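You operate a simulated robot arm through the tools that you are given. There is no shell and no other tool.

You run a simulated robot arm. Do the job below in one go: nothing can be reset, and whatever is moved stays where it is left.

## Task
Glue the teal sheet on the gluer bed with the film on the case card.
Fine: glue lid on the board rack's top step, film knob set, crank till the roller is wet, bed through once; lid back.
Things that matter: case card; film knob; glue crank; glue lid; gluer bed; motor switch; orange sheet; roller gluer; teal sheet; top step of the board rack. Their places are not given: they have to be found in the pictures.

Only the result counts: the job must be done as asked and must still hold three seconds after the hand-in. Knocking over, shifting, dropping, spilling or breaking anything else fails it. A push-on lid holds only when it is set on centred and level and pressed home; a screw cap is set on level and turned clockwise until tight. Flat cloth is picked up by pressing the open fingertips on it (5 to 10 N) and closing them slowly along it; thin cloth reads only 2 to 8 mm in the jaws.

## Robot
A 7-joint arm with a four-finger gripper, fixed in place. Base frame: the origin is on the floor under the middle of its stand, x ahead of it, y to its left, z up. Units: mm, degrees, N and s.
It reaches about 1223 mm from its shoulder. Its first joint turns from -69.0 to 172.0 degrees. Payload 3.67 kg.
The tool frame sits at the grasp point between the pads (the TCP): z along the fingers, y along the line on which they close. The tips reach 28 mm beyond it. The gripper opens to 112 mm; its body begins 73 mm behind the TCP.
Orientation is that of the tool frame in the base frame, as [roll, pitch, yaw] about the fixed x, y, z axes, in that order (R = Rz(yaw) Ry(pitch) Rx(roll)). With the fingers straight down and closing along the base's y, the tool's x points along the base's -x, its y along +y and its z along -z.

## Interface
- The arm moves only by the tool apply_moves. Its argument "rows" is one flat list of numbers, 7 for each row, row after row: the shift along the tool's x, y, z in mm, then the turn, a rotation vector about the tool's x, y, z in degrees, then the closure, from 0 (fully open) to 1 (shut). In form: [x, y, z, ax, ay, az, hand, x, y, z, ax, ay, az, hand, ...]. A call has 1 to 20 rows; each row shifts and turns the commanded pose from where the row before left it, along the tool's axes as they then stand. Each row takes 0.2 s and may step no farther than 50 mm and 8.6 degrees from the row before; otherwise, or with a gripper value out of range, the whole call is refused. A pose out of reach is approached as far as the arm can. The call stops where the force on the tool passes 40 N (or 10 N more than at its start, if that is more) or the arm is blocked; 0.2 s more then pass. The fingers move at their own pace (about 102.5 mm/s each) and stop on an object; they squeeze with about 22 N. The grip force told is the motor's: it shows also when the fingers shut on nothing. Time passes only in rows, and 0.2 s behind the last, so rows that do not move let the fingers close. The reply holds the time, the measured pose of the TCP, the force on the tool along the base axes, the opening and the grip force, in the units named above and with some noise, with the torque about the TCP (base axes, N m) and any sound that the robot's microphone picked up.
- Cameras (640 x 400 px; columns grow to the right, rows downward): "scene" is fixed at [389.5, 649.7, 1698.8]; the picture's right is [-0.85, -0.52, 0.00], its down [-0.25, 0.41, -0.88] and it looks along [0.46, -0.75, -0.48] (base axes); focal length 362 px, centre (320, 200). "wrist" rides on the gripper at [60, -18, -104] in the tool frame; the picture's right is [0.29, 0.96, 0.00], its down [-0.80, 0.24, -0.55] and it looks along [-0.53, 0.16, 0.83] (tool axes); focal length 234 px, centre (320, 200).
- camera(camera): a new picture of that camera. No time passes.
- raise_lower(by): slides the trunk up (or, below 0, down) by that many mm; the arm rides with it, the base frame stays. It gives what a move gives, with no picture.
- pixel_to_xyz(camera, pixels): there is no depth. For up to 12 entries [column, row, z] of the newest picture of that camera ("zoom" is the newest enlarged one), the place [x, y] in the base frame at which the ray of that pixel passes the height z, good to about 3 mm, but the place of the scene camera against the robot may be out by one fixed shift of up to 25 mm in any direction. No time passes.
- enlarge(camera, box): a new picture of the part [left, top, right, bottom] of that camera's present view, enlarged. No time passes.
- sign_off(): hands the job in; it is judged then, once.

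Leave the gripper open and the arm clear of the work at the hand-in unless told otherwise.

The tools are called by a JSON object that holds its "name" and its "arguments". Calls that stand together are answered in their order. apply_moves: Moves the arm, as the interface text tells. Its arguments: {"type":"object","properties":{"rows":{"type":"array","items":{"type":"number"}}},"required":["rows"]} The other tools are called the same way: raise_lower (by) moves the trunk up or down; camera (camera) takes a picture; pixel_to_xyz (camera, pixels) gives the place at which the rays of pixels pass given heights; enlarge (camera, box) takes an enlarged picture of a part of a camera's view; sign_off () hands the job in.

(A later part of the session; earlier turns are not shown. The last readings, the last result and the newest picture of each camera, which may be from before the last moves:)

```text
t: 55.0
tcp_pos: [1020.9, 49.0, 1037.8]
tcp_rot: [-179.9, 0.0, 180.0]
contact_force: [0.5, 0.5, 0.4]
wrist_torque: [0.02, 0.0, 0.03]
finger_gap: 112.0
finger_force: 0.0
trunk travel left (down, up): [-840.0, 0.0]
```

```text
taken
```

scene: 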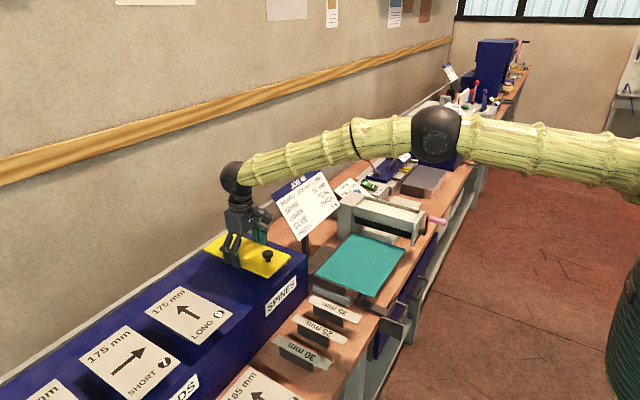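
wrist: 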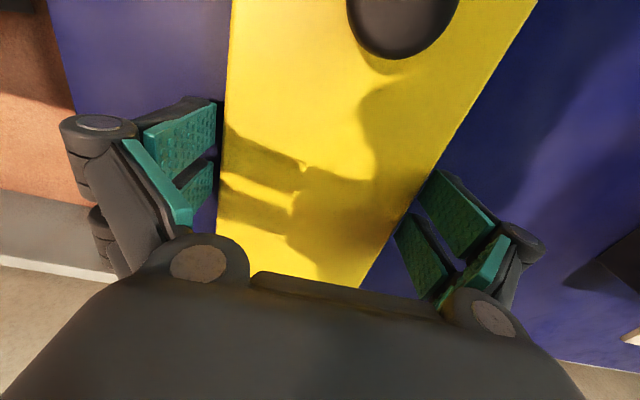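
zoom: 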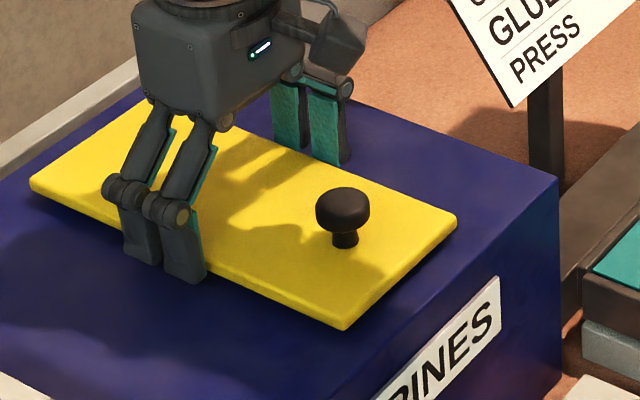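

Lid rests flat on the rack's top step. Lift straight up 250 mm.

{"name": "apply_moves", "arguments": {"rows": [0, 0, -5, 0, 0, 0, 0, 0, 0, -20, 0, 0, 0, 0, 0, 0, -45, 0, 0, 0, 0, 0, 0, -45, 0, 0, 0, 0, 0, 0, -45, 0, 0, 0, 0, 0, 0, -45, 0, 0, 0, 0, 0, 0, -45, 0, 0, 0, 0]}}

{"name": "camera", "arguments": {"camera": "wrist"}}

{"name": "camera", "arguments": {"camera": "scene"}}

```text
t: 56.6
tcp_pos: [1016.4, 51.7, 1287.3]
tcp_rot: [-179.8, 0.0, 180.0]
contact_force: [-0.2, -0.3, 0.1]
wrist_torque: [-0.01, -0.01, -0.02]
finger_gap: 111.7
finger_force: 0.0
trunk travel left (down, up): [-840.0, 0.0]
```

```text
taken
```

wrist: 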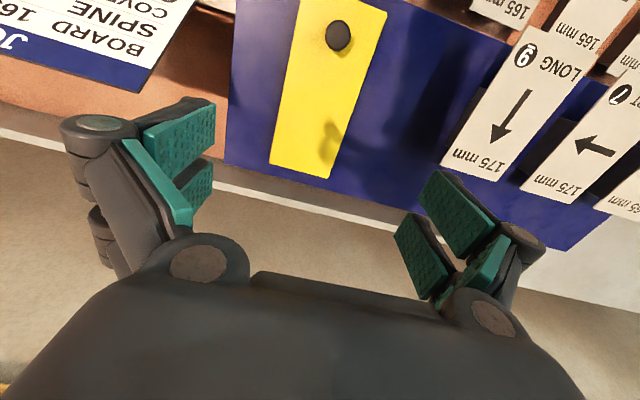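

```text
taken
```

scene: 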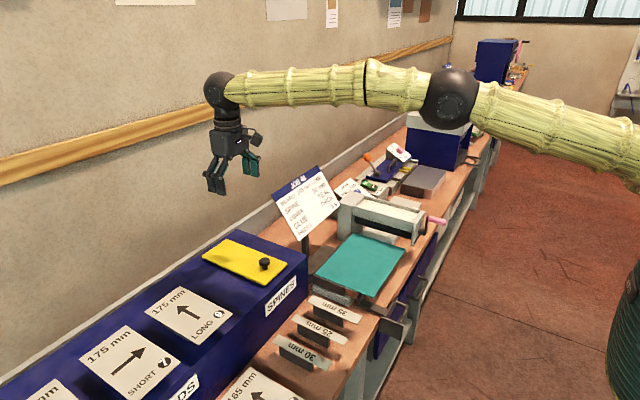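

Lid sits well on the rack's top. Now travel to above the film-knob console: about (900,−619,1290).

{"name": "apply_moves", "arguments": {"rows": [7.7, -44.7, 0, 0, 0, 0, 0, 7.7, -44.7, 0, 0, 0, 0, 0, 7.7, -44.7, 0, 0, 0, 0, 0, 7.7, -44.7, 0, 0, 0, 0, 0, 7.7, -44.7, 0, 0, 0, 0, 0, 7.7, -44.7, 0, 0, 0, 0, 0, 7.7, -44.7, 0, 0, 0, 0, 0, 7.7, -44.7, 0, 0, 0, 0, 0, 7.7, -44.7, 0, 0, 0, 0, 0, 7.7, -44.7, 0, 0, 0, 0, 0, 7.7, -44.7, 0, 0, 0, 0, 0, 7.7, -44.7, 0, 0, 0, 0, 0, 7.7, -44.7, 0, 0, 0, 0, 0, 7.7, -44.7, 0, 0, 0, 0, 0, 7.7, -44.7, 0, 0, 0, 0, 0]}}

{"name": "camera", "arguments": {"camera": "wrist"}}

{"name": "enlarge", "arguments": {"camera": "wrist", "box": [220, 40, 440, 200]}}

```text
t: 59.8
tcp_pos: [907.8, -625.8, 1287.6]
tcp_rot: [180.0, -0.1, -179.9]
contact_force: [0.3, -0.4, -0.3]
wrist_torque: [0.01, 0.01, -0.02]
finger_gap: 112.0
finger_force: 0.0
trunk travel left (down, up): [-840.0, 0.0]
```

```text
taken
```

wrist: 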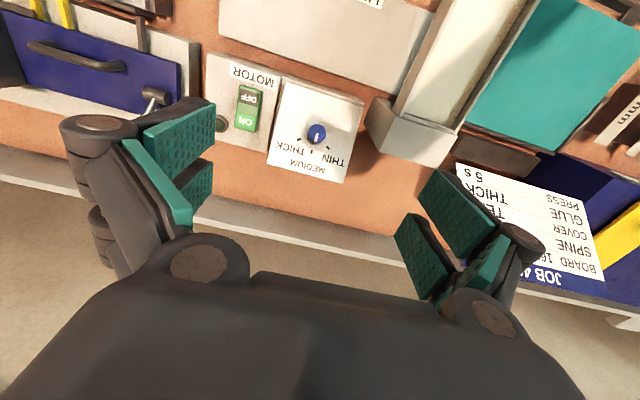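

```text
2.50 times, centred on (330, 120) of wrist
```

zoom: 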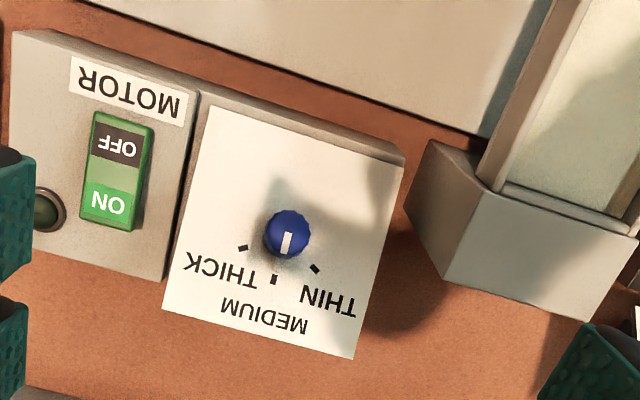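

Excellent view. From two wrist views I get the console plate: front edge (917.6, z 922), back edge (1053.7, z 989), i.e. tilted 26°, centre ≈ (985.6,−610,955.5); ticks at ±60° (THICK = 60° clockwise from MEDIUM seen from above). I'll move to (919,−610,1090) and tilt the hand −26° about its y so the fingers line up with the knob's axis.

{"name": "apply_moves", "arguments": {"rows": [-2.3, 3.2, 40, 0, 0, 0, 0.45, -2.3, 3.2, 40, 0, 0, 0, 0.45, -2.3, 3.2, 40, 0, 0, 0, 0.45, -2.3, 3.2, 40, 0, 0, 0, 0.45, -2.4, 3, 37.6, 0, 0, 0, 0.45, 0, 0, 0, 0, -6.55, 0, 0.45, 0, 0, 0, 0, -6.55, 0, 0.45, 0, 0, 0, 0, -6.55, 0, 0.45, 0, 0, 0, 0, -6.55, 0, 0.45, 0, 0, 0, 0, 0, 0, 0.45]}}

{"name": "camera", "arguments": {"camera": "wrist"}}

{"name": "camera", "arguments": {"camera": "scene"}}

```text
t: 62.0
tcp_pos: [916.8, -604.2, 1091.3]
tcp_rot: [-179.8, 26.2, -179.9]
contact_force: [0.6, 0.2, -0.7]
wrist_torque: [0.01, 0.01, -0.02]
finger_gap: 61.8
finger_force: 0.1
trunk travel left (down, up): [-840.0, 0.0]
```

```text
taken
```

wrist: 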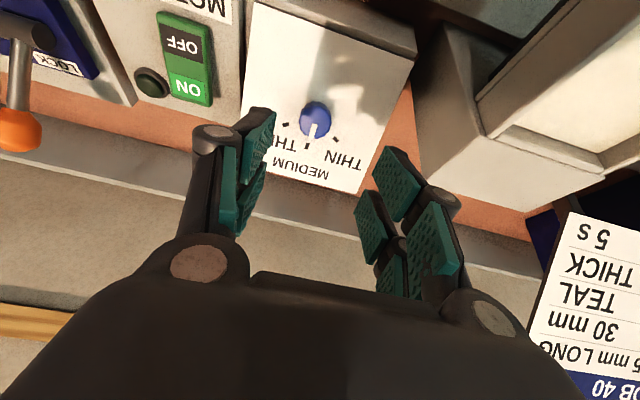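

```text
taken
```

scene: 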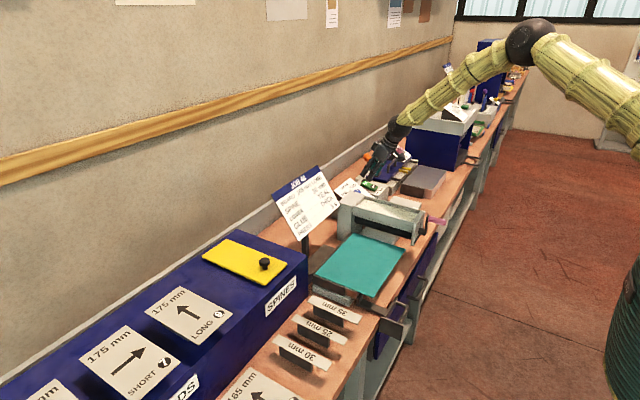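

Tilted view is aligned with the plate. Enlarge to locate the knob and ticks precisely in the tool frame.

{"name": "enlarge", "arguments": {"camera": "wrist", "box": [230, 60, 400, 200]}}

{"name": "enlarge", "arguments": {"camera": "scene", "box": [330, 130, 430, 210]}}

```text
2.86 times, centred on (315, 130) of wrist
```

zoom: 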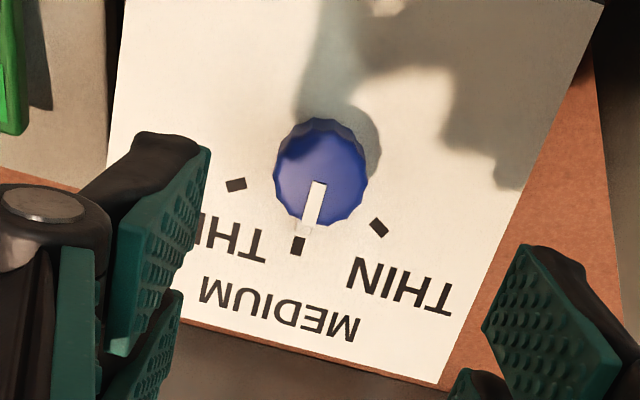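

```text
5.00 times, centred on (380, 170) of scene
```

zoom: 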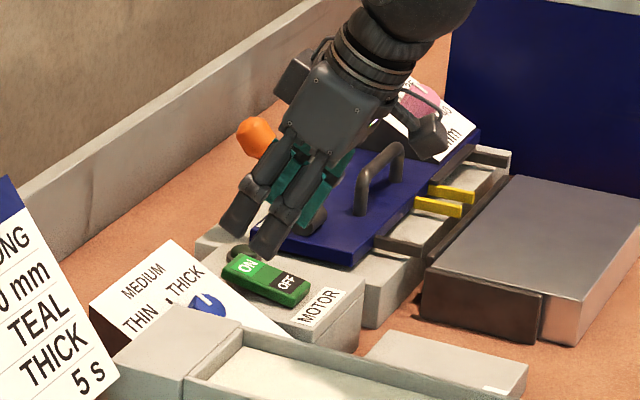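

Knob axis in the tool frame is at about (−3.2,−4.6), plate ~153 mm ahead. Correct laterally and advance 95 mm along the axis.

{"name": "apply_moves", "arguments": {"rows": [-3.2, -4.6, 15, 0, 0, 0, 0.45, 0, 0, 25, 0, 0, 0, 0.45, 0, 0, 25, 0, 0, 0, 0.45, 0, 0, 20, 0, 0, 0, 0.45, 0, 0, 10, 0, 0, 0, 0.45]}}

{"name": "camera", "arguments": {"camera": "wrist"}}

{"name": "enlarge", "arguments": {"camera": "wrist", "box": [180, 20, 460, 240]}}

{"name": "enlarge", "arguments": {"camera": "scene", "box": [330, 150, 410, 210]}}

```text
t: 63.2
tcp_pos: [961.6, -610.8, 1006.7]
tcp_rot: [-179.9, 26.2, 179.9]
contact_force: [-0.3, 0.9, -0.4]
wrist_torque: [0.02, -0.01, 0.0]
finger_gap: 61.7
finger_force: 0.2
trunk travel left (down, up): [-840.0, 0.0]
```

```text
taken
```

wrist: 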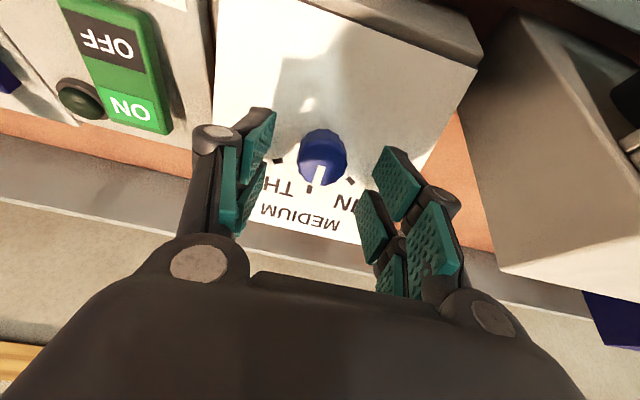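

```text
1.82 times, centred on (320, 130) of wrist
```

zoom: 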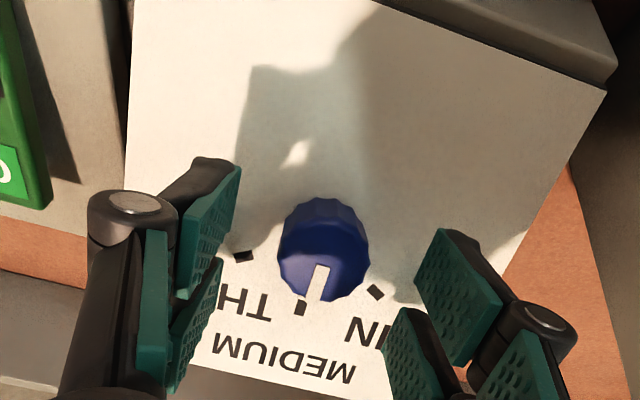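

```text
6.67 times, centred on (370, 180) of scene
```

zoom: 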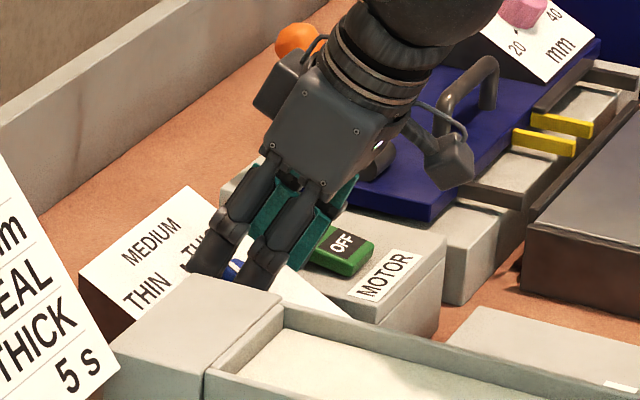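

Good alignment: residual about (−1.5,+1.7) mm, plate ≈57 mm ahead. Correct and advance ~24 mm slowly, watching force.

{"name": "apply_moves", "arguments": {"rows": [-1.2, 1.5, 6, 0, 0, 0, 0.45, 0, 0, 6, 0, 0, 0, 0.45, 0, 0, 5, 0, 0, 0, 0.45]}}

{"name": "apply_moves", "arguments": {"rows": [0, 0, 3, 0, 0, 0, 0.45, 0, 0, 3, 0, 0, 0, 0.45]}}

{"name": "camera", "arguments": {"camera": "wrist"}}

{"name": "enlarge", "arguments": {"camera": "wrist", "box": [180, 60, 460, 260]}}

```text
t: 64.0
tcp_pos: [969.9, -609.0, 994.4]
tcp_rot: [-179.8, 26.2, -180.0]
contact_force: [0.3, -0.3, 0.1]
wrist_torque: [0.0, -0.03, 0.0]
finger_gap: 61.5
finger_force: 0.1
trunk travel left (down, up): [-840.0, 0.0]
```

```text
t: 64.6
tcp_pos: [972.8, -609.6, 987.1]
tcp_rot: [180.0, 26.2, 180.0]
contact_force: [0.3, -0.2, 0.3]
wrist_torque: [0.01, 0.01, 0.03]
finger_gap: 61.6
finger_force: 0.1
trunk travel left (down, up): [-840.0, 0.0]
```

```text
taken
```

wrist: 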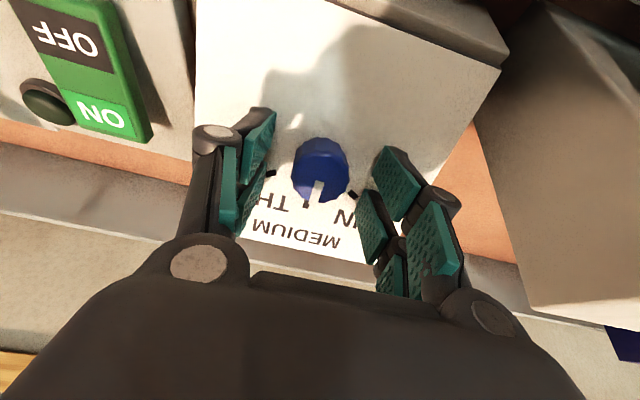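

```text
2.00 times, centred on (320, 160) of wrist
```

zoom: 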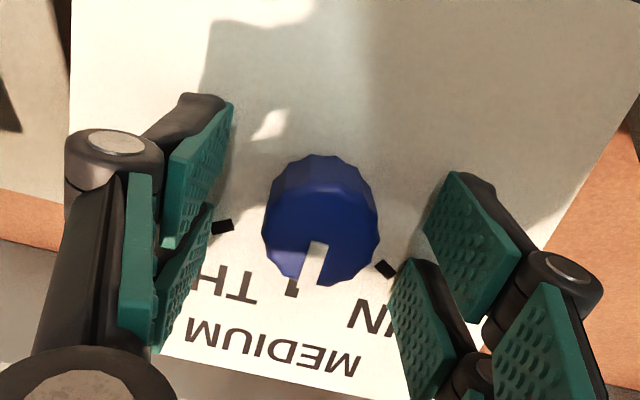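

Knob is between the pads. Advance 3 mm more and close gently on the knob.

{"name": "apply_moves", "arguments": {"rows": [0, 0, 1.5, 0, 0, 0, 0.45, 0, 0, 1.5, 0, 0, 0, 0.45]}}

{"name": "apply_moves", "arguments": {"rows": [0, 0, 0, 0, 0, 0, 0.55, 0, 0, 0, 0, 0, 0, 0.62, 0, 0, 0, 0, 0, 0, 0.67, 0, 0, 0, 0, 0, 0, 0.71]}}

```text
t: 65.2
tcp_pos: [973.3, -609.8, 985.5]
tcp_rot: [-180.0, 26.2, -179.9]
contact_force: [-0.2, -0.6, -0.4]
wrist_torque: [-0.01, 0.01, -0.01]
finger_gap: 61.7
finger_force: 0.0
trunk travel left (down, up): [-840.0, 0.0]
```

```text
t: 66.2
tcp_pos: [974.3, -608.9, 985.3]
tcp_rot: [-179.9, 26.2, 180.0]
contact_force: [-0.7, 0.9, -0.2]
wrist_torque: [-0.06, -0.02, 0.01]
finger_gap: 32.4
finger_force: 0.0
trunk travel left (down, up): [-840.0, 0.0]
```

Not in contact yet at 32.4 mm. Close further.

{"name": "apply_moves", "arguments": {"rows": [0, 0, 0, 0, 0, 0, 0.74, 0, 0, 0, 0, 0, 0, 0.77, 0, 0, 0, 0, 0, 0, 0.8]}}

{"name": "camera", "arguments": {"camera": "wrist"}}

{"name": "enlarge", "arguments": {"camera": "wrist", "box": [220, 80, 420, 240]}}

```text
t: 67.0
tcp_pos: [973.8, -609.4, 984.2]
tcp_rot: [-179.9, 26.2, 180.0]
contact_force: [0.8, -3.1, 1.5]
wrist_torque: [-0.15, 0.04, -0.08]
finger_gap: 30.1
finger_force: 45.1
trunk travel left (down, up): [-840.0, 0.0]
```

```text
taken
```

wrist: 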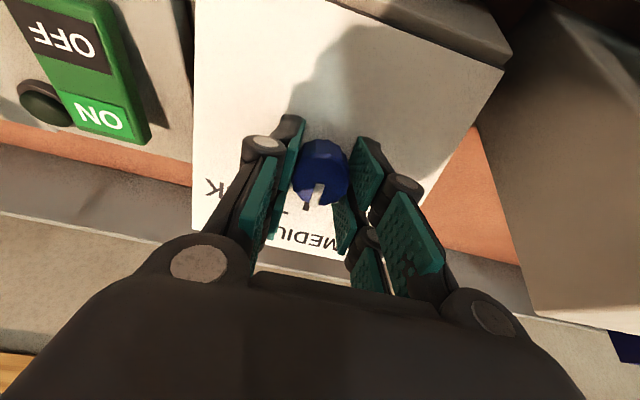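

```text
2.50 times, centred on (320, 160) of wrist
```

zoom: 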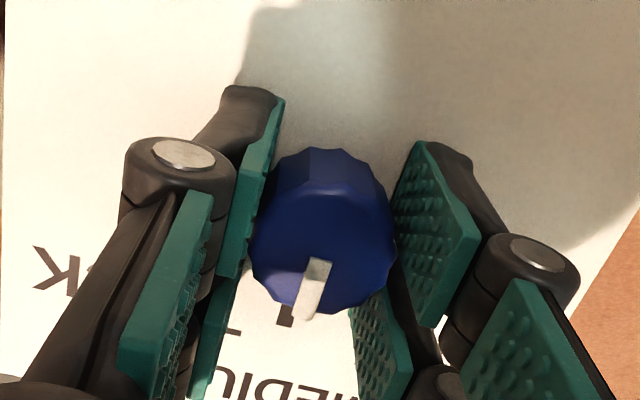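

Gripped (gap 30.1 mm). Turn +30° about the tool axis first (clockwise seen from above), then check.

{"name": "apply_moves", "arguments": {"rows": [0, 0, 0, 0, 0, 6, 0.8, 0, 0, 0, 0, 0, 6, 0.8, 0, 0, 0, 0, 0, 6, 0.8, 0, 0, 0, 0, 0, 6, 0.8, 0, 0, 0, 0, 0, 6, 0.8]}}

{"name": "camera", "arguments": {"camera": "wrist"}}

{"name": "enlarge", "arguments": {"camera": "scene", "box": [330, 150, 410, 210]}}

```text
t: 68.2
tcp_pos: [973.4, -608.7, 985.2]
tcp_rot: [166.2, 22.5, 147.2]
contact_force: [-6.3, -7.7, 3.1]
wrist_torque: [0.38, 0.62, 0.23]
finger_gap: 30.2
finger_force: 44.9
trunk travel left (down, up): [-840.0, 0.0]
```

```text
taken
```

wrist: 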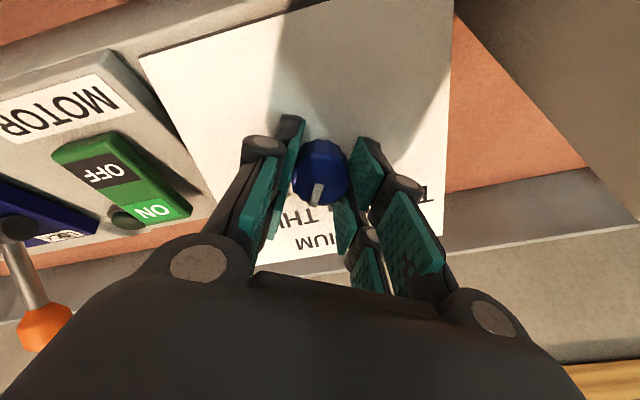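

```text
6.67 times, centred on (370, 180) of scene
```

zoom: 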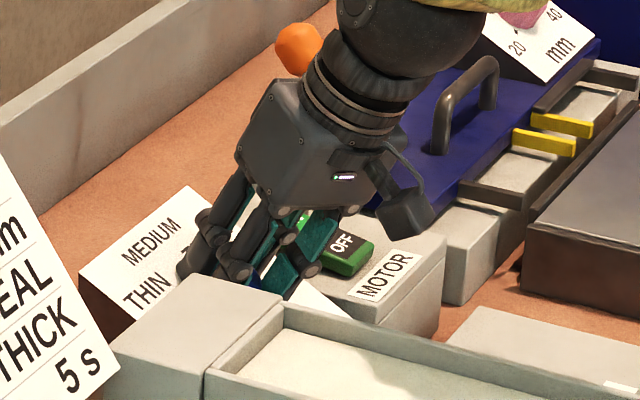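

The knob turns with the fingers (plate rotated in view, pointer fixed in the grip). Turn the remaining 30°.

{"name": "apply_moves", "arguments": {"rows": [0, 0, 0, 0, 0, 6, 0.8, 0, 0, 0, 0, 0, 6, 0.8, 0, 0, 0, 0, 0, 6, 0.8, 0, 0, 0, 0, 0, 6, 0.8, 0, 0, 0, 0, 0, 6, 0.8]}}

{"name": "camera", "arguments": {"camera": "wrist"}}

{"name": "enlarge", "arguments": {"camera": "wrist", "box": [220, 80, 420, 240]}}

```text
t: 69.4
tcp_pos: [973.9, -610.1, 985.1]
tcp_rot: [156.9, 12.8, 117.3]
contact_force: [-8.8, -7.1, 1.5]
wrist_torque: [0.0, 0.62, 0.05]
finger_gap: 29.9
finger_force: 44.8
trunk travel left (down, up): [-840.0, 0.0]
```

```text
taken
```

wrist: 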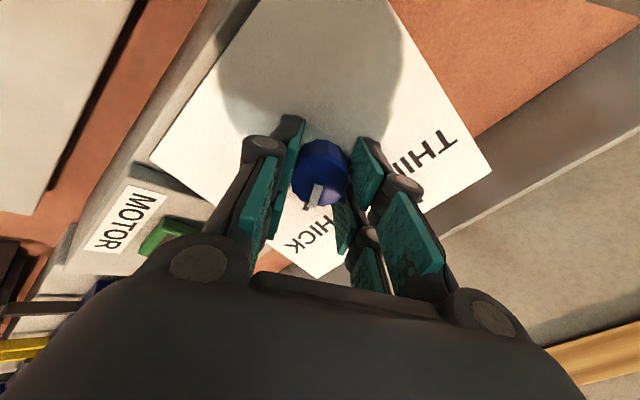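

```text
2.50 times, centred on (320, 160) of wrist
```

zoom: 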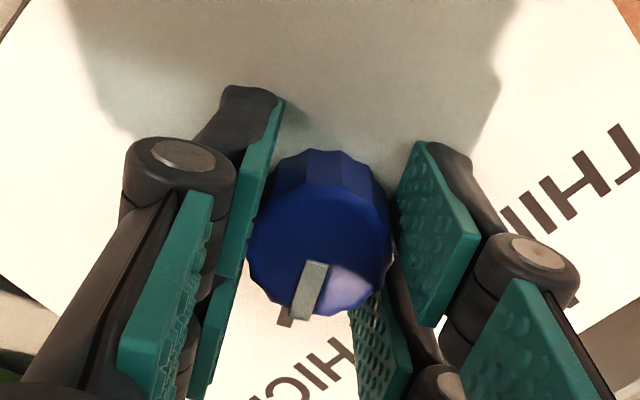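

The pointer now bears on the THICK tick exactly as it did on MEDIUM at the start. Open the fingers gently and back off along the axis to check.

{"name": "apply_moves", "arguments": {"rows": [0, 0, 0, 0, 0, 0, 0.7, 0, 0, 0, 0, 0, 0, 0.5, 0, 0, 0, 0, 0, 0, 0.45, 0, 0, -10, 0, 0, 0, 0.45, 0, 0, -25, 0, 0, 0, 0.45, 0, 0, -40, 0, 0, 0, 0.45, 0, 0, -40, 0, 0, 0, 0.45]}}

{"name": "camera", "arguments": {"camera": "wrist"}}

{"name": "enlarge", "arguments": {"camera": "wrist", "box": [220, 40, 420, 200]}}

{"name": "enlarge", "arguments": {"camera": "scene", "box": [330, 165, 400, 210]}}

```text
t: 71.0
tcp_pos: [923.7, -606.5, 1091.0]
tcp_rot: [156.9, 12.9, 117.5]
contact_force: [-0.7, -0.6, 0.4]
wrist_torque: [-0.03, -0.04, 0.01]
finger_gap: 61.7
finger_force: 0.0
trunk travel left (down, up): [-840.0, 0.0]
```

```text
taken
```

wrist: 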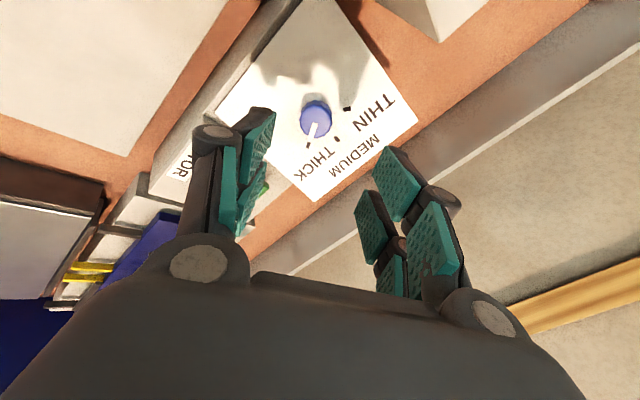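

```text
2.50 times, centred on (320, 120) of wrist
```

zoom: 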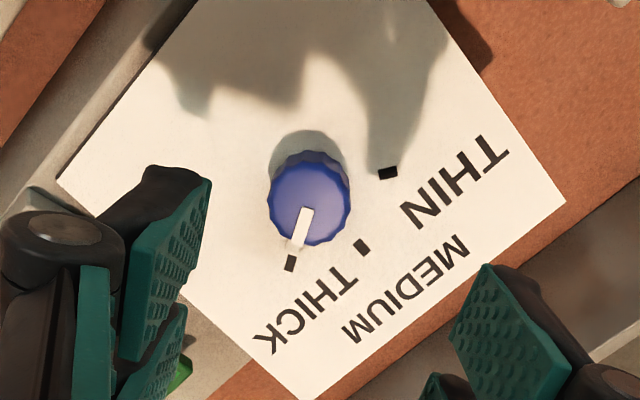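

```text
8.89 times, centred on (365, 188) of scene
```

zoom: 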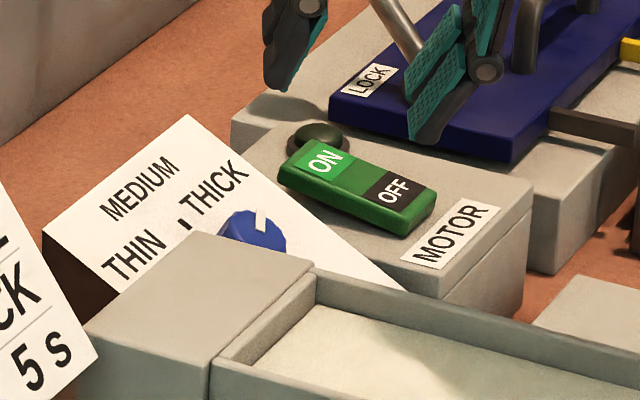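

The pointer is on THICK. Now turn the hand back (−60° about its axis), backing away along the axis, then level it (+26°).

{"name": "apply_moves", "arguments": {"rows": [0, 0, -12, 0, 0, -6, 0.3, 0, 0, -12, 0, 0, -6, 0.3, 0, 0, -12, 0, 0, -6, 0.3, 0, 0, -12, 0, 0, -6, 0, 0, 0, -12, 0, 0, -6, 0, 0, 0, -12, 0, 0, -6, 0, 0, 0, -12, 0, 0, -6, 0, 0, 0, -12, 0, 0, -6, 0, 0, 0, -12, 0, 0, -6, 0, 0, 0, -12, 0, 0, -6, 0, 0, 0, -5, 0, 6.55, 0, 0, 0, 0, -5, 0, 6.55, 0, 0, 0, 0, -5, 0, 6.55, 0, 0, 0, 0, -5, 0, 6.55, 0, 0]}}

{"name": "camera", "arguments": {"camera": "wrist"}}

{"name": "enlarge", "arguments": {"camera": "scene", "box": [330, 180, 450, 250]}}

```text
t: 74.0
tcp_pos: [866.2, -608.6, 1213.4]
tcp_rot: [-179.9, -0.2, 180.0]
contact_force: [0.2, 0.1, 0.2]
wrist_torque: [0.0, 0.03, 0.0]
finger_gap: 112.1
finger_force: 0.0
trunk travel left (down, up): [-840.0, 0.0]
```

```text
taken
```

wrist: 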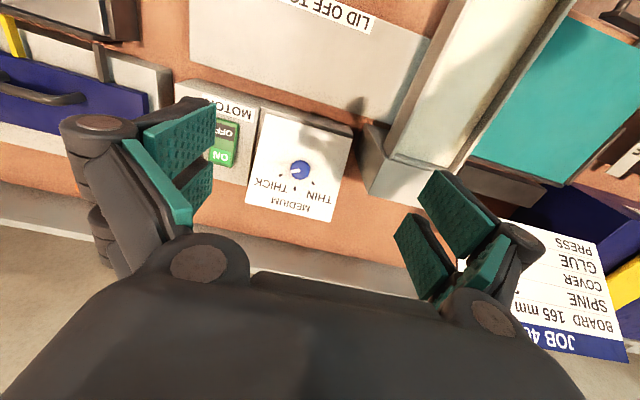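

```text
5.33 times, centred on (390, 215) of scene
```

zoom: 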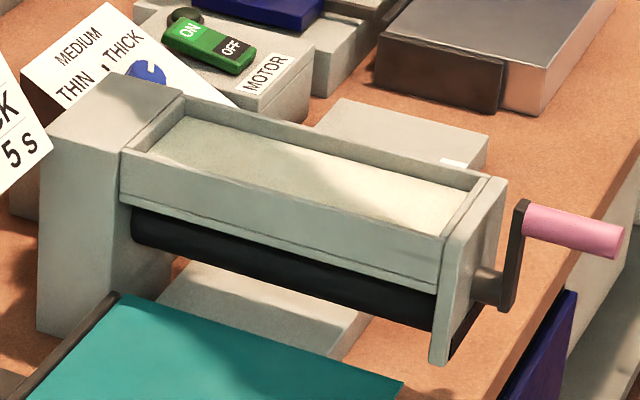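

Trough is open with glue inside; the roller below looks dry black. Now move above the pink crank handle at about (590,−456,1200).

{"name": "apply_moves", "arguments": {"rows": [34.5, 19, 0, 0, 0, 0, 0, 34.5, 19, 0, 0, 0, 0, 0, 34.5, 19, 0, 0, 0, 0, 0, 34.5, 19, 0, 0, 0, 0, 0, 34.5, 19, 0, 0, 0, 0, 0, 34.5, 19, 0, 0, 0, 0, 0, 34.5, 19, 0, 0, 0, 0, 0, 34.5, 19, 2, 0, 0, 0, 0]}}

{"name": "camera", "arguments": {"camera": "wrist"}}

{"name": "enlarge", "arguments": {"camera": "wrist", "box": [220, 40, 420, 200]}}

```text
t: 75.8
tcp_pos: [587.8, -456.6, 1213.3]
tcp_rot: [-179.8, 0.1, -179.9]
contact_force: [-0.9, 0.0, 0.3]
wrist_torque: [-0.02, -0.03, 0.04]
finger_gap: 111.9
finger_force: 0.0
trunk travel left (down, up): [-840.0, 0.0]
```

```text
taken
```

wrist: 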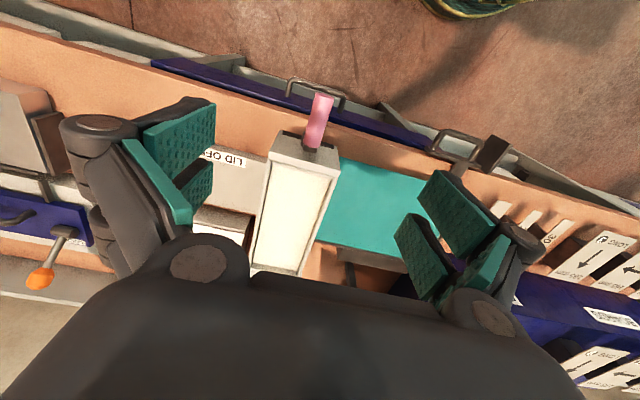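

```text
2.50 times, centred on (320, 120) of wrist
```

zoom: 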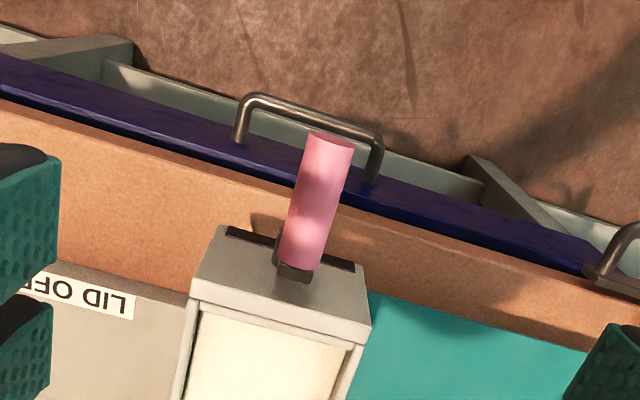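

The handle spans x≈571–630 at y≈−454.6, z≈1035. Descend to ~1065 with 60 mm opening centred on it.

{"name": "apply_moves", "arguments": {"rows": [-1, 0.5, 37, 0, 0, 0, 0.4, -1, 0.5, 37, 0, 0, 0, 0.46, -1, 0.5, 37, 0, 0, 0, 0.46, -1.2, 0.5, 37, 0, 0, 0, 0.46, 0, 0, 0, 0, 0, 0, 0.46]}}

{"name": "camera", "arguments": {"camera": "wrist"}}

{"name": "enlarge", "arguments": {"camera": "scene", "box": [390, 170, 470, 250]}}

```text
t: 77.0
tcp_pos: [592.6, -454.9, 1062.6]
tcp_rot: [-180.0, 0.1, 180.0]
contact_force: [0.2, -0.6, 0.0]
wrist_torque: [-0.01, -0.01, 0.02]
finger_gap: 60.5
finger_force: 0.1
trunk travel left (down, up): [-840.0, 0.0]
```

```text
taken
```

wrist: 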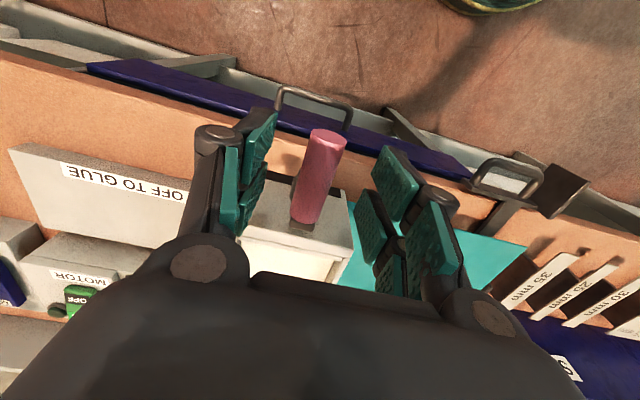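

```text
5.00 times, centred on (430, 210) of scene
```

zoom: 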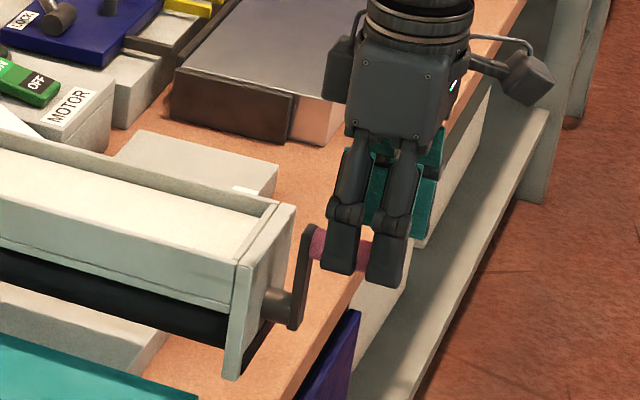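

Fingers straddle the handle with clearance to the crank arm. Lower 24 mm and close on it.

{"name": "apply_moves", "arguments": {"rows": [0, 0, 8, 0, 0, 0, 0.46, 0, 0, 8, 0, 0, 0, 0.46, 0, 0, 8, 0, 0, 0, 0.46]}}

{"name": "apply_moves", "arguments": {"rows": [0, 0, 0, 0, 0, 0, 0.6, 0, 0, 0, 0, 0, 0, 0.7, 0, 0, 0, 0, 0, 0, 0.78, 0, 0, 0, 0, 0, 0, 0.82]}}

```text
t: 77.8
tcp_pos: [593.5, -455.4, 1039.7]
tcp_rot: [-180.0, 0.0, -179.9]
contact_force: [0.0, 0.3, 0.6]
wrist_torque: [0.02, 0.0, 0.01]
finger_gap: 60.5
finger_force: 0.1
trunk travel left (down, up): [-840.0, 0.0]
```

```text
t: 78.8
tcp_pos: [593.1, -455.3, 1040.9]
tcp_rot: [-180.0, 0.0, -180.0]
contact_force: [0.2, 1.5, -0.6]
wrist_torque: [0.04, -0.13, -0.01]
finger_gap: 21.1
finger_force: 8.3
trunk travel left (down, up): [-840.0, 0.0]
```

Holding the handle (gap 21.1 mm). Hub is ≈48 mm below. Start cranking: 36° of arc toward +y (top toward +y) in small steps, checking forces.

{"name": "apply_moves", "arguments": {"rows": [0, 0, 0, 0, 0, 0, 0.84, 0, 9.98, 1.05, 0, 0, 0, 0.84, 0, 9.54, 3.1, 0, 0, 0, 0.84, 0, 8.69, 5.02, 0, 0, 0, 0.84]}}

{"name": "enlarge", "arguments": {"camera": "scene", "box": [370, 170, 470, 250]}}

```text
t: 79.8
tcp_pos: [594.0, -427.1, 1031.0]
tcp_rot: [-179.9, 0.0, 180.0]
contact_force: [0.8, -5.4, 0.3]
wrist_torque: [-0.36, 0.45, 0.07]
finger_gap: 21.0
finger_force: 45.1
trunk travel left (down, up): [-840.0, 0.0]
```

```text
5.00 times, centred on (420, 210) of scene
```

zoom: 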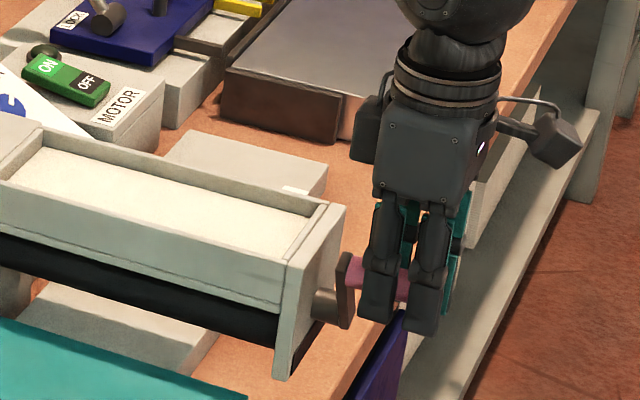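

The crank follows with little force. Continue the arc from 36° to 108°.

{"name": "apply_moves", "arguments": {"rows": [0, 7.45, 6.72, 0, 0, 0, 0.84, 0, 5.9, 8.12, 0, 0, 0, 0.84, 0, 4.08, 9.17, 0, 0, 0, 0.84, 0, 2.08, 9.82, 0, 0, 0, 0.84, 0, 0, 10.03, 0, 0, 0, 0.84, 0, -2.08, 9.82, 0, 0, 0, 0.84]}}

{"name": "enlarge", "arguments": {"camera": "scene", "box": [370, 180, 470, 260]}}

```text
t: 80.2
tcp_pos: [593.2, -425.2, 1029.5]
tcp_rot: [-179.5, 0.3, 179.9]
contact_force: [-10.1, -16.3, 11.9]
wrist_torque: [-0.06, -1.1, 0.25]
finger_gap: 21.0
finger_force: 44.9
trunk travel left (down, up): [-840.0, 0.0]
stopped in row 1: the force on the tool passed its limit at 54 N (the readings are from after the stop); the commanded pose is now the measured one
```

```text
5.00 times, centred on (420, 220) of scene
```

zoom: 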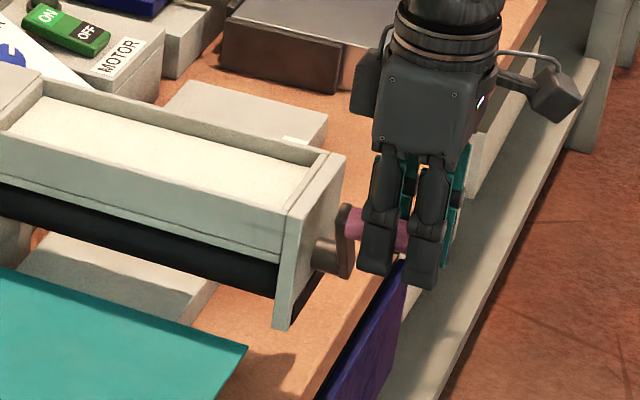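

It was blocked abruptly (54 N). Let me look at what the fingers might be touching.

{"name": "camera", "arguments": {"camera": "wrist"}}

{"name": "enlarge", "arguments": {"camera": "wrist", "box": [220, 80, 440, 290]}}

{"name": "enlarge", "arguments": {"camera": "scene", "box": [410, 205, 470, 245]}}

```text
taken
```

wrist: 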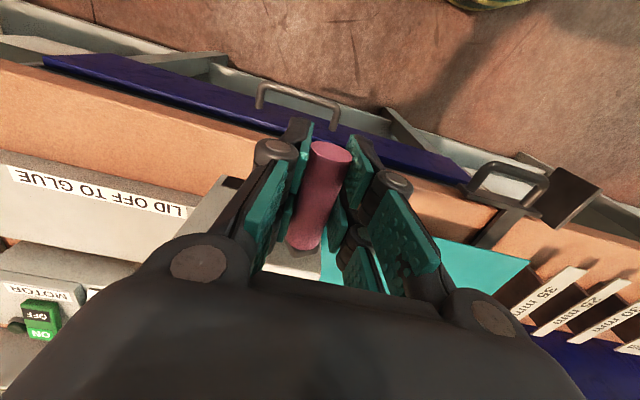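

```text
1.90 times, centred on (330, 185) of wrist
```

zoom: 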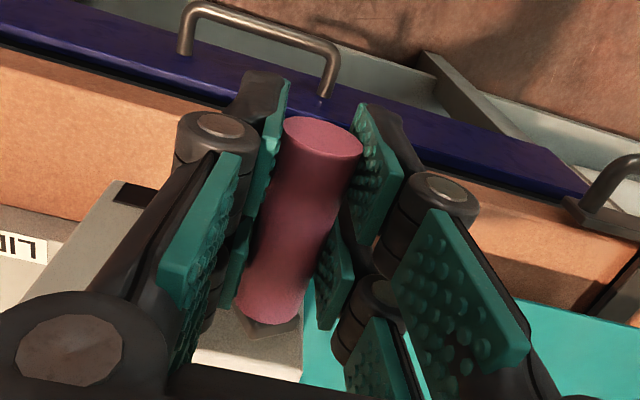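

```text
10.00 times, centred on (440, 225) of scene
```

zoom: 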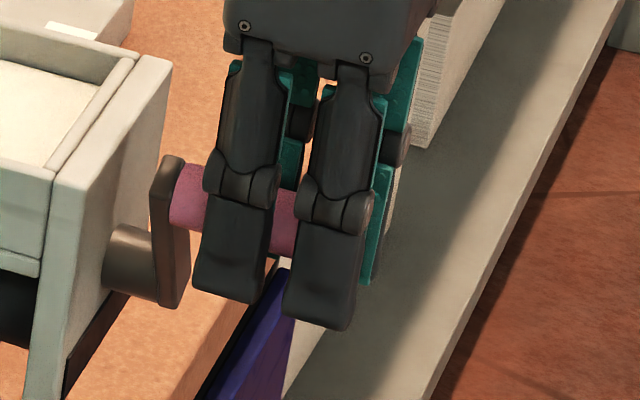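

Nothing visibly collides. Try a small further step (3°) to see how force builds.

{"name": "apply_moves", "arguments": {"rows": [0, 1, 0.9, 0, 0, 0, 0.84, 0, 1, 0.9, 0, 0, 0, 0.84]}}

```text
t: 80.8
tcp_pos: [593.0, -425.3, 1027.4]
tcp_rot: [-179.4, 0.5, 179.9]
contact_force: [-10.3, -17.4, 15.6]
wrist_torque: [-0.2, 0.42, 0.26]
finger_gap: 21.0
finger_force: 44.7
trunk travel left (down, up): [-840.0, 0.0]
stopped in row 2: the force on the tool passed its limit at 41 N (the readings are from after the stop); the commanded pose is now the measured one
```

It is stiffly blocked in this direction (reaction straight against the motion), so the crank probably only turns the other way. Go back toward the top.

{"name": "apply_moves", "arguments": {"rows": [0, -5.3, -3.8, 0, 0, 0, 0.84, 0, -5.3, -3, 0, 0, 0, 0.84]}}

{"name": "apply_moves", "arguments": {"rows": [0, -9.54, -3.1, 0, 0, 0, 0.84, 0, -9.98, -1.05, 0, 0, 0, 0.84]}}

```text
t: 81.4
tcp_pos: [593.9, -435.0, 1035.1]
tcp_rot: [-179.6, 0.3, -179.9]
contact_force: [-15.6, 4.5, -7.0]
wrist_torque: [0.28, 0.02, 0.34]
finger_gap: 20.9
finger_force: 44.8
trunk travel left (down, up): [-840.0, 0.0]
```

```text
t: 82.0
tcp_pos: [595.2, -454.1, 1040.4]
tcp_rot: [-179.5, 0.5, -180.0]
contact_force: [-12.6, 5.0, -2.0]
wrist_torque: [0.29, -0.55, 0.02]
finger_gap: 21.1
finger_force: 45.1
trunk travel left (down, up): [-840.0, 0.0]
```

Back at the top. Now try the other direction (top toward −y), also easing 2 mm in −x to relieve the side force.

{"name": "apply_moves", "arguments": {"rows": [1, -4.99, 0.3, 0, 0, 0, 0.84, 1, -4.99, 0.75, 0, 0, 0, 0.84]}}

{"name": "apply_moves", "arguments": {"rows": [0, -9.54, 3.1, 0, 0, 0, 0.84, 0, -8.69, 5.02, 0, 0, 0, 0.84]}}

{"name": "apply_moves", "arguments": {"rows": [0, -7.45, 6.72, 0, 0, 0, 0.84]}}

```text
t: 82.6
tcp_pos: [596.4, -463.2, 1038.5]
tcp_rot: [-179.5, 0.5, 180.0]
contact_force: [3.7, 6.5, -0.2]
wrist_torque: [0.33, -0.7, 0.23]
finger_gap: 20.9
finger_force: 45.2
trunk travel left (down, up): [-840.0, 0.0]
```

```text
t: 83.2
tcp_pos: [594.9, -484.1, 1030.0]
tcp_rot: [-179.5, 0.5, -180.0]
contact_force: [8.5, 2.6, -0.6]
wrist_torque: [0.29, -0.64, 0.05]
finger_gap: 20.7
finger_force: 45.1
trunk travel left (down, up): [-840.0, 0.0]
```

```text
t: 83.6
tcp_pos: [594.6, -490.2, 1024.0]
tcp_rot: [-179.5, 0.3, 180.0]
contact_force: [6.8, 5.6, 2.6]
wrist_torque: [0.36, -0.39, 0.11]
finger_gap: 21.1
finger_force: 45.4
trunk travel left (down, up): [-840.0, 0.0]
```

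Free in this direction at −48°. Continue in smaller calls.

{"name": "apply_moves", "arguments": {"rows": [0, -5.9, 8.12, 0, 0, 0, 0.84]}}

{"name": "apply_moves", "arguments": {"rows": [0, -4.08, 9.17, 0, 0, 0, 0.84]}}

{"name": "enlarge", "arguments": {"camera": "scene", "box": [380, 190, 460, 250]}}

```text
t: 84.0
tcp_pos: [595.2, -497.3, 1015.2]
tcp_rot: [-179.4, 0.4, 179.9]
contact_force: [7.5, 1.0, 3.8]
wrist_torque: [0.26, -0.58, 0.23]
finger_gap: 20.7
finger_force: 45.0
trunk travel left (down, up): [-840.0, 0.0]
```

```text
t: 84.4
tcp_pos: [595.1, -504.4, 1005.8]
tcp_rot: [-179.5, 0.5, 180.0]
contact_force: [9.4, -16.1, 12.2]
wrist_torque: [0.12, -0.84, 0.56]
finger_gap: 20.9
finger_force: 44.9
trunk travel left (down, up): [-840.0, 0.0]
```

```text
6.67 times, centred on (420, 220) of scene
```

zoom: 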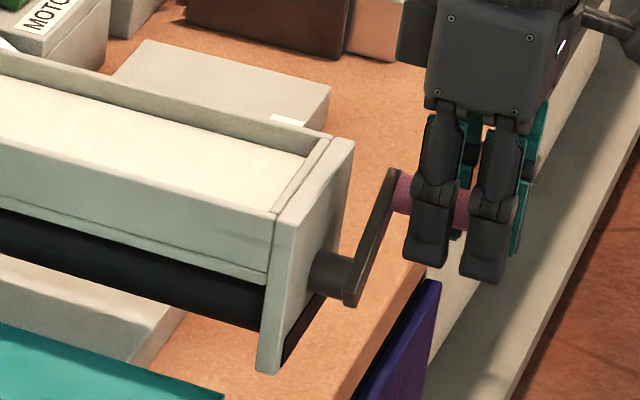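

Past −70° the tool gets pulled outward (−y) by ~16 N, so the real radius is slightly larger than I used. Continue with a little outward correction in small steps.

{"name": "apply_moves", "arguments": {"rows": [0, -2.8, 5.5, 0, 0, 0, 0.84]}}

{"name": "apply_moves", "arguments": {"rows": [0, -1, 5.5, 0, 0, 0, 0.84]}}

{"name": "enlarge", "arguments": {"camera": "scene", "box": [380, 190, 460, 250]}}

```text
t: 84.8
tcp_pos: [594.7, -506.0, 1000.3]
tcp_rot: [-179.6, 0.5, 179.9]
contact_force: [13.8, -24.5, 13.3]
wrist_torque: [0.12, -0.47, 0.36]
finger_gap: 20.3
finger_force: 44.8
trunk travel left (down, up): [-840.0, 0.0]
```

```text
t: 85.2
tcp_pos: [594.6, -508.9, 992.3]
tcp_rot: [-179.8, 0.3, 180.0]
contact_force: [12.1, -24.8, 10.6]
wrist_torque: [0.17, -0.96, 0.25]
finger_gap: 20.7
finger_force: 44.6
trunk travel left (down, up): [-840.0, 0.0]
```

```text
6.67 times, centred on (420, 220) of scene
```

zoom: 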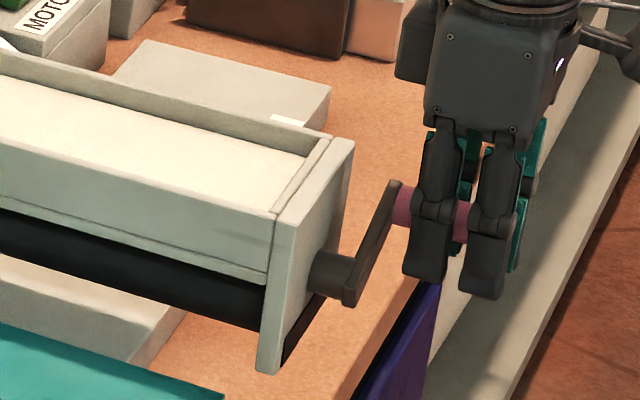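

Fitting my measured points gives hub ≈ (y −456, z 988), radius ≈52 mm. Continue along that circle from −85° to −120°, easing +x by 1.5 mm.

{"name": "apply_moves", "arguments": {"rows": [-0.8, -2.5, 8.1, 0, 0, 0, 0.84]}}

{"name": "apply_moves", "arguments": {"rows": [-0.7, 2.25, 10.7, 0, 0, 0, 0.84]}}

{"name": "apply_moves", "arguments": {"rows": [0, 4.4, 9.9, 0, 0, 0, 0.84]}}

{"name": "enlarge", "arguments": {"camera": "scene", "box": [380, 190, 460, 250]}}

```text
t: 85.6
tcp_pos: [595.3, -510.7, 984.9]
tcp_rot: [-179.7, 0.1, -180.0]
contact_force: [9.5, -22.7, 3.7]
wrist_torque: [0.12, -0.68, 0.12]
finger_gap: 20.6
finger_force: 45.1
trunk travel left (down, up): [-840.0, 0.0]
```

```text
t: 86.0
tcp_pos: [593.6, -511.1, 982.5]
tcp_rot: [-179.1, 0.5, 179.7]
contact_force: [2.5, -42.4, 9.3]
wrist_torque: [0.14, 1.25, 0.35]
finger_gap: 20.2
finger_force: 44.9
trunk travel left (down, up): [-840.0, 0.0]
stopped in row 1: the force on the tool passed its limit at 54 N (the readings are from after the stop); the commanded pose is now the measured one
```

```text
t: 86.4
tcp_pos: [593.6, -512.5, 967.2]
tcp_rot: [-179.7, 0.4, 179.8]
contact_force: [12.6, -32.6, -0.2]
wrist_torque: [0.29, 1.06, 0.64]
finger_gap: 20.5
finger_force: 45.2
trunk travel left (down, up): [-840.0, 0.0]
```

```text
6.67 times, centred on (420, 220) of scene
```

zoom: 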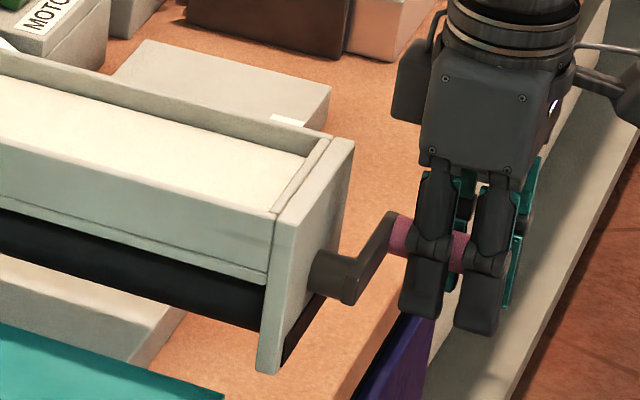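

The handle seems to have slid upward within the pads. Look with the wrist camera to see where it sits.

{"name": "camera", "arguments": {"camera": "wrist"}}

{"name": "enlarge", "arguments": {"camera": "wrist", "box": [220, 80, 440, 290]}}

{"name": "enlarge", "arguments": {"camera": "scene", "box": [410, 200, 470, 250]}}

```text
taken
```

wrist: 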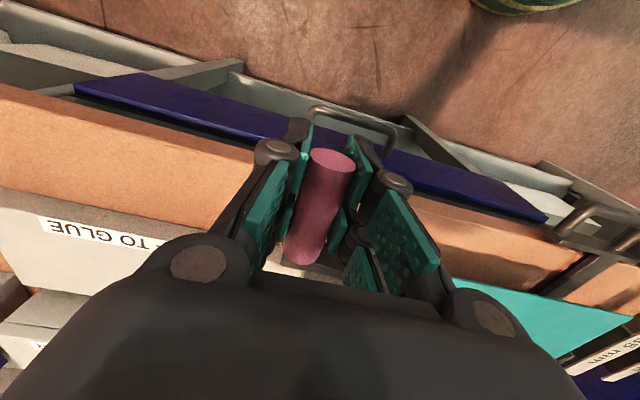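

```text
1.90 times, centred on (330, 185) of wrist
```

zoom: 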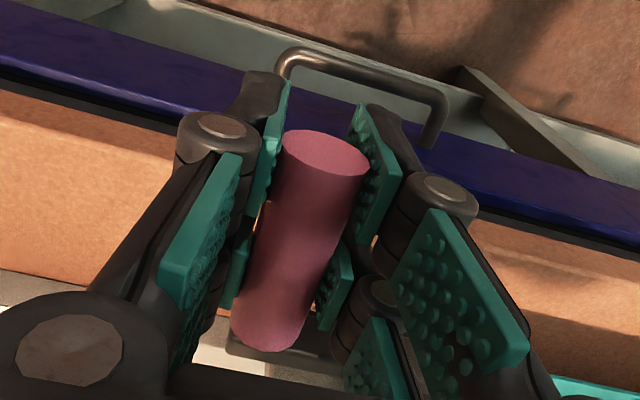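

```text
8.00 times, centred on (440, 225) of scene
```

zoom: 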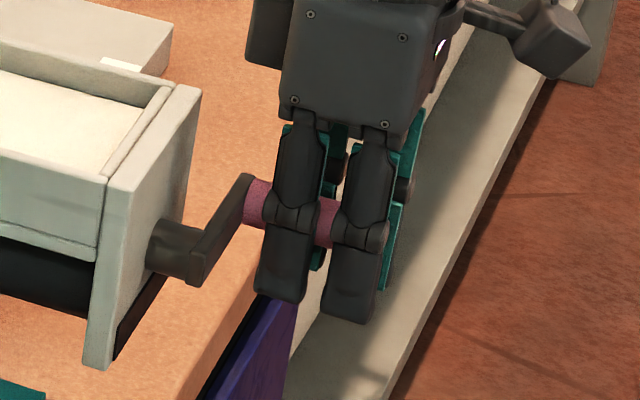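

Estimating from the handle's apparent size: hub ≈ (y −456, z 979), radius ≈55 mm; the handle is now near −96° and slid ~12 mm in the pads. I'll open, recentre on the handle (y≈−512, TCP z≈978, x≈588) and regrip without strain.

{"name": "apply_moves", "arguments": {"rows": [0, 0, 0, 0, 0, 0, 0.6, 0, 0, 0, 0, 0, 0, 0.55, 3, -3, -5, 0, 0, 0, 0.55, 3, -2.5, -5, 0, 0, 0, 0.55]}}

{"name": "camera", "arguments": {"camera": "wrist"}}

{"name": "enlarge", "arguments": {"camera": "wrist", "box": [220, 80, 440, 290]}}

```text
t: 86.8
tcp_pos: [580.0, -442.0, 995.3]
tcp_rot: [-175.6, 0.2, 179.0]
contact_force: [-1.8, -9.3, 3.2]
wrist_torque: [0.66, -0.09, 0.0]
finger_gap: 101.4
finger_force: 21.5
trunk travel left (down, up): [-840.0, 0.0]
stopped in row 1: the arm was blocked; the commanded pose is now the measured one
```

```text
taken
```

wrist: 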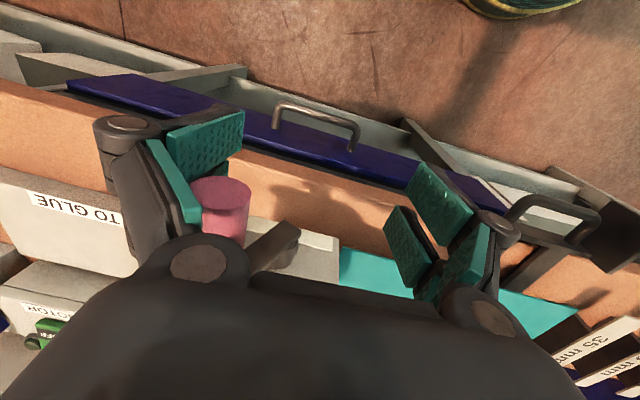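

```text
1.90 times, centred on (330, 185) of wrist
```

zoom: 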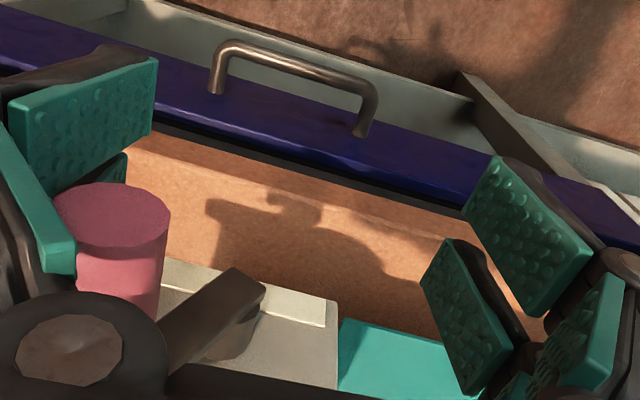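

Opening made the hand jump (+y) and the crank swung back; the arm got "blocked". Let me look at the whole scene before moving.

{"name": "camera", "arguments": {"camera": "scene"}}

{"name": "enlarge", "arguments": {"camera": "scene", "box": [370, 150, 490, 250]}}

```text
taken
```

scene: 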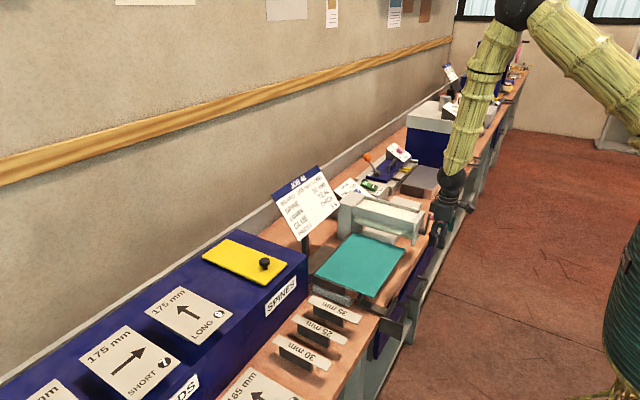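

```text
4.00 times, centred on (430, 200) of scene
```

zoom: 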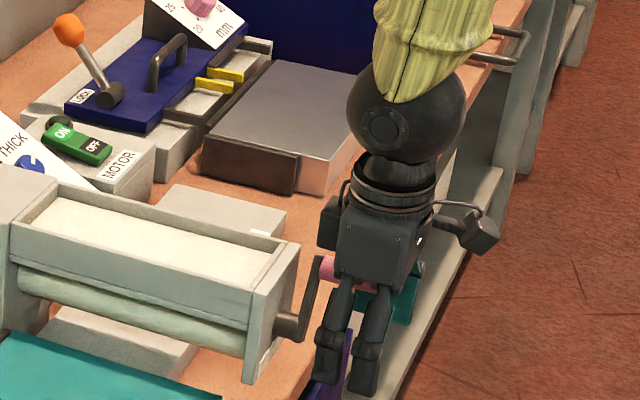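

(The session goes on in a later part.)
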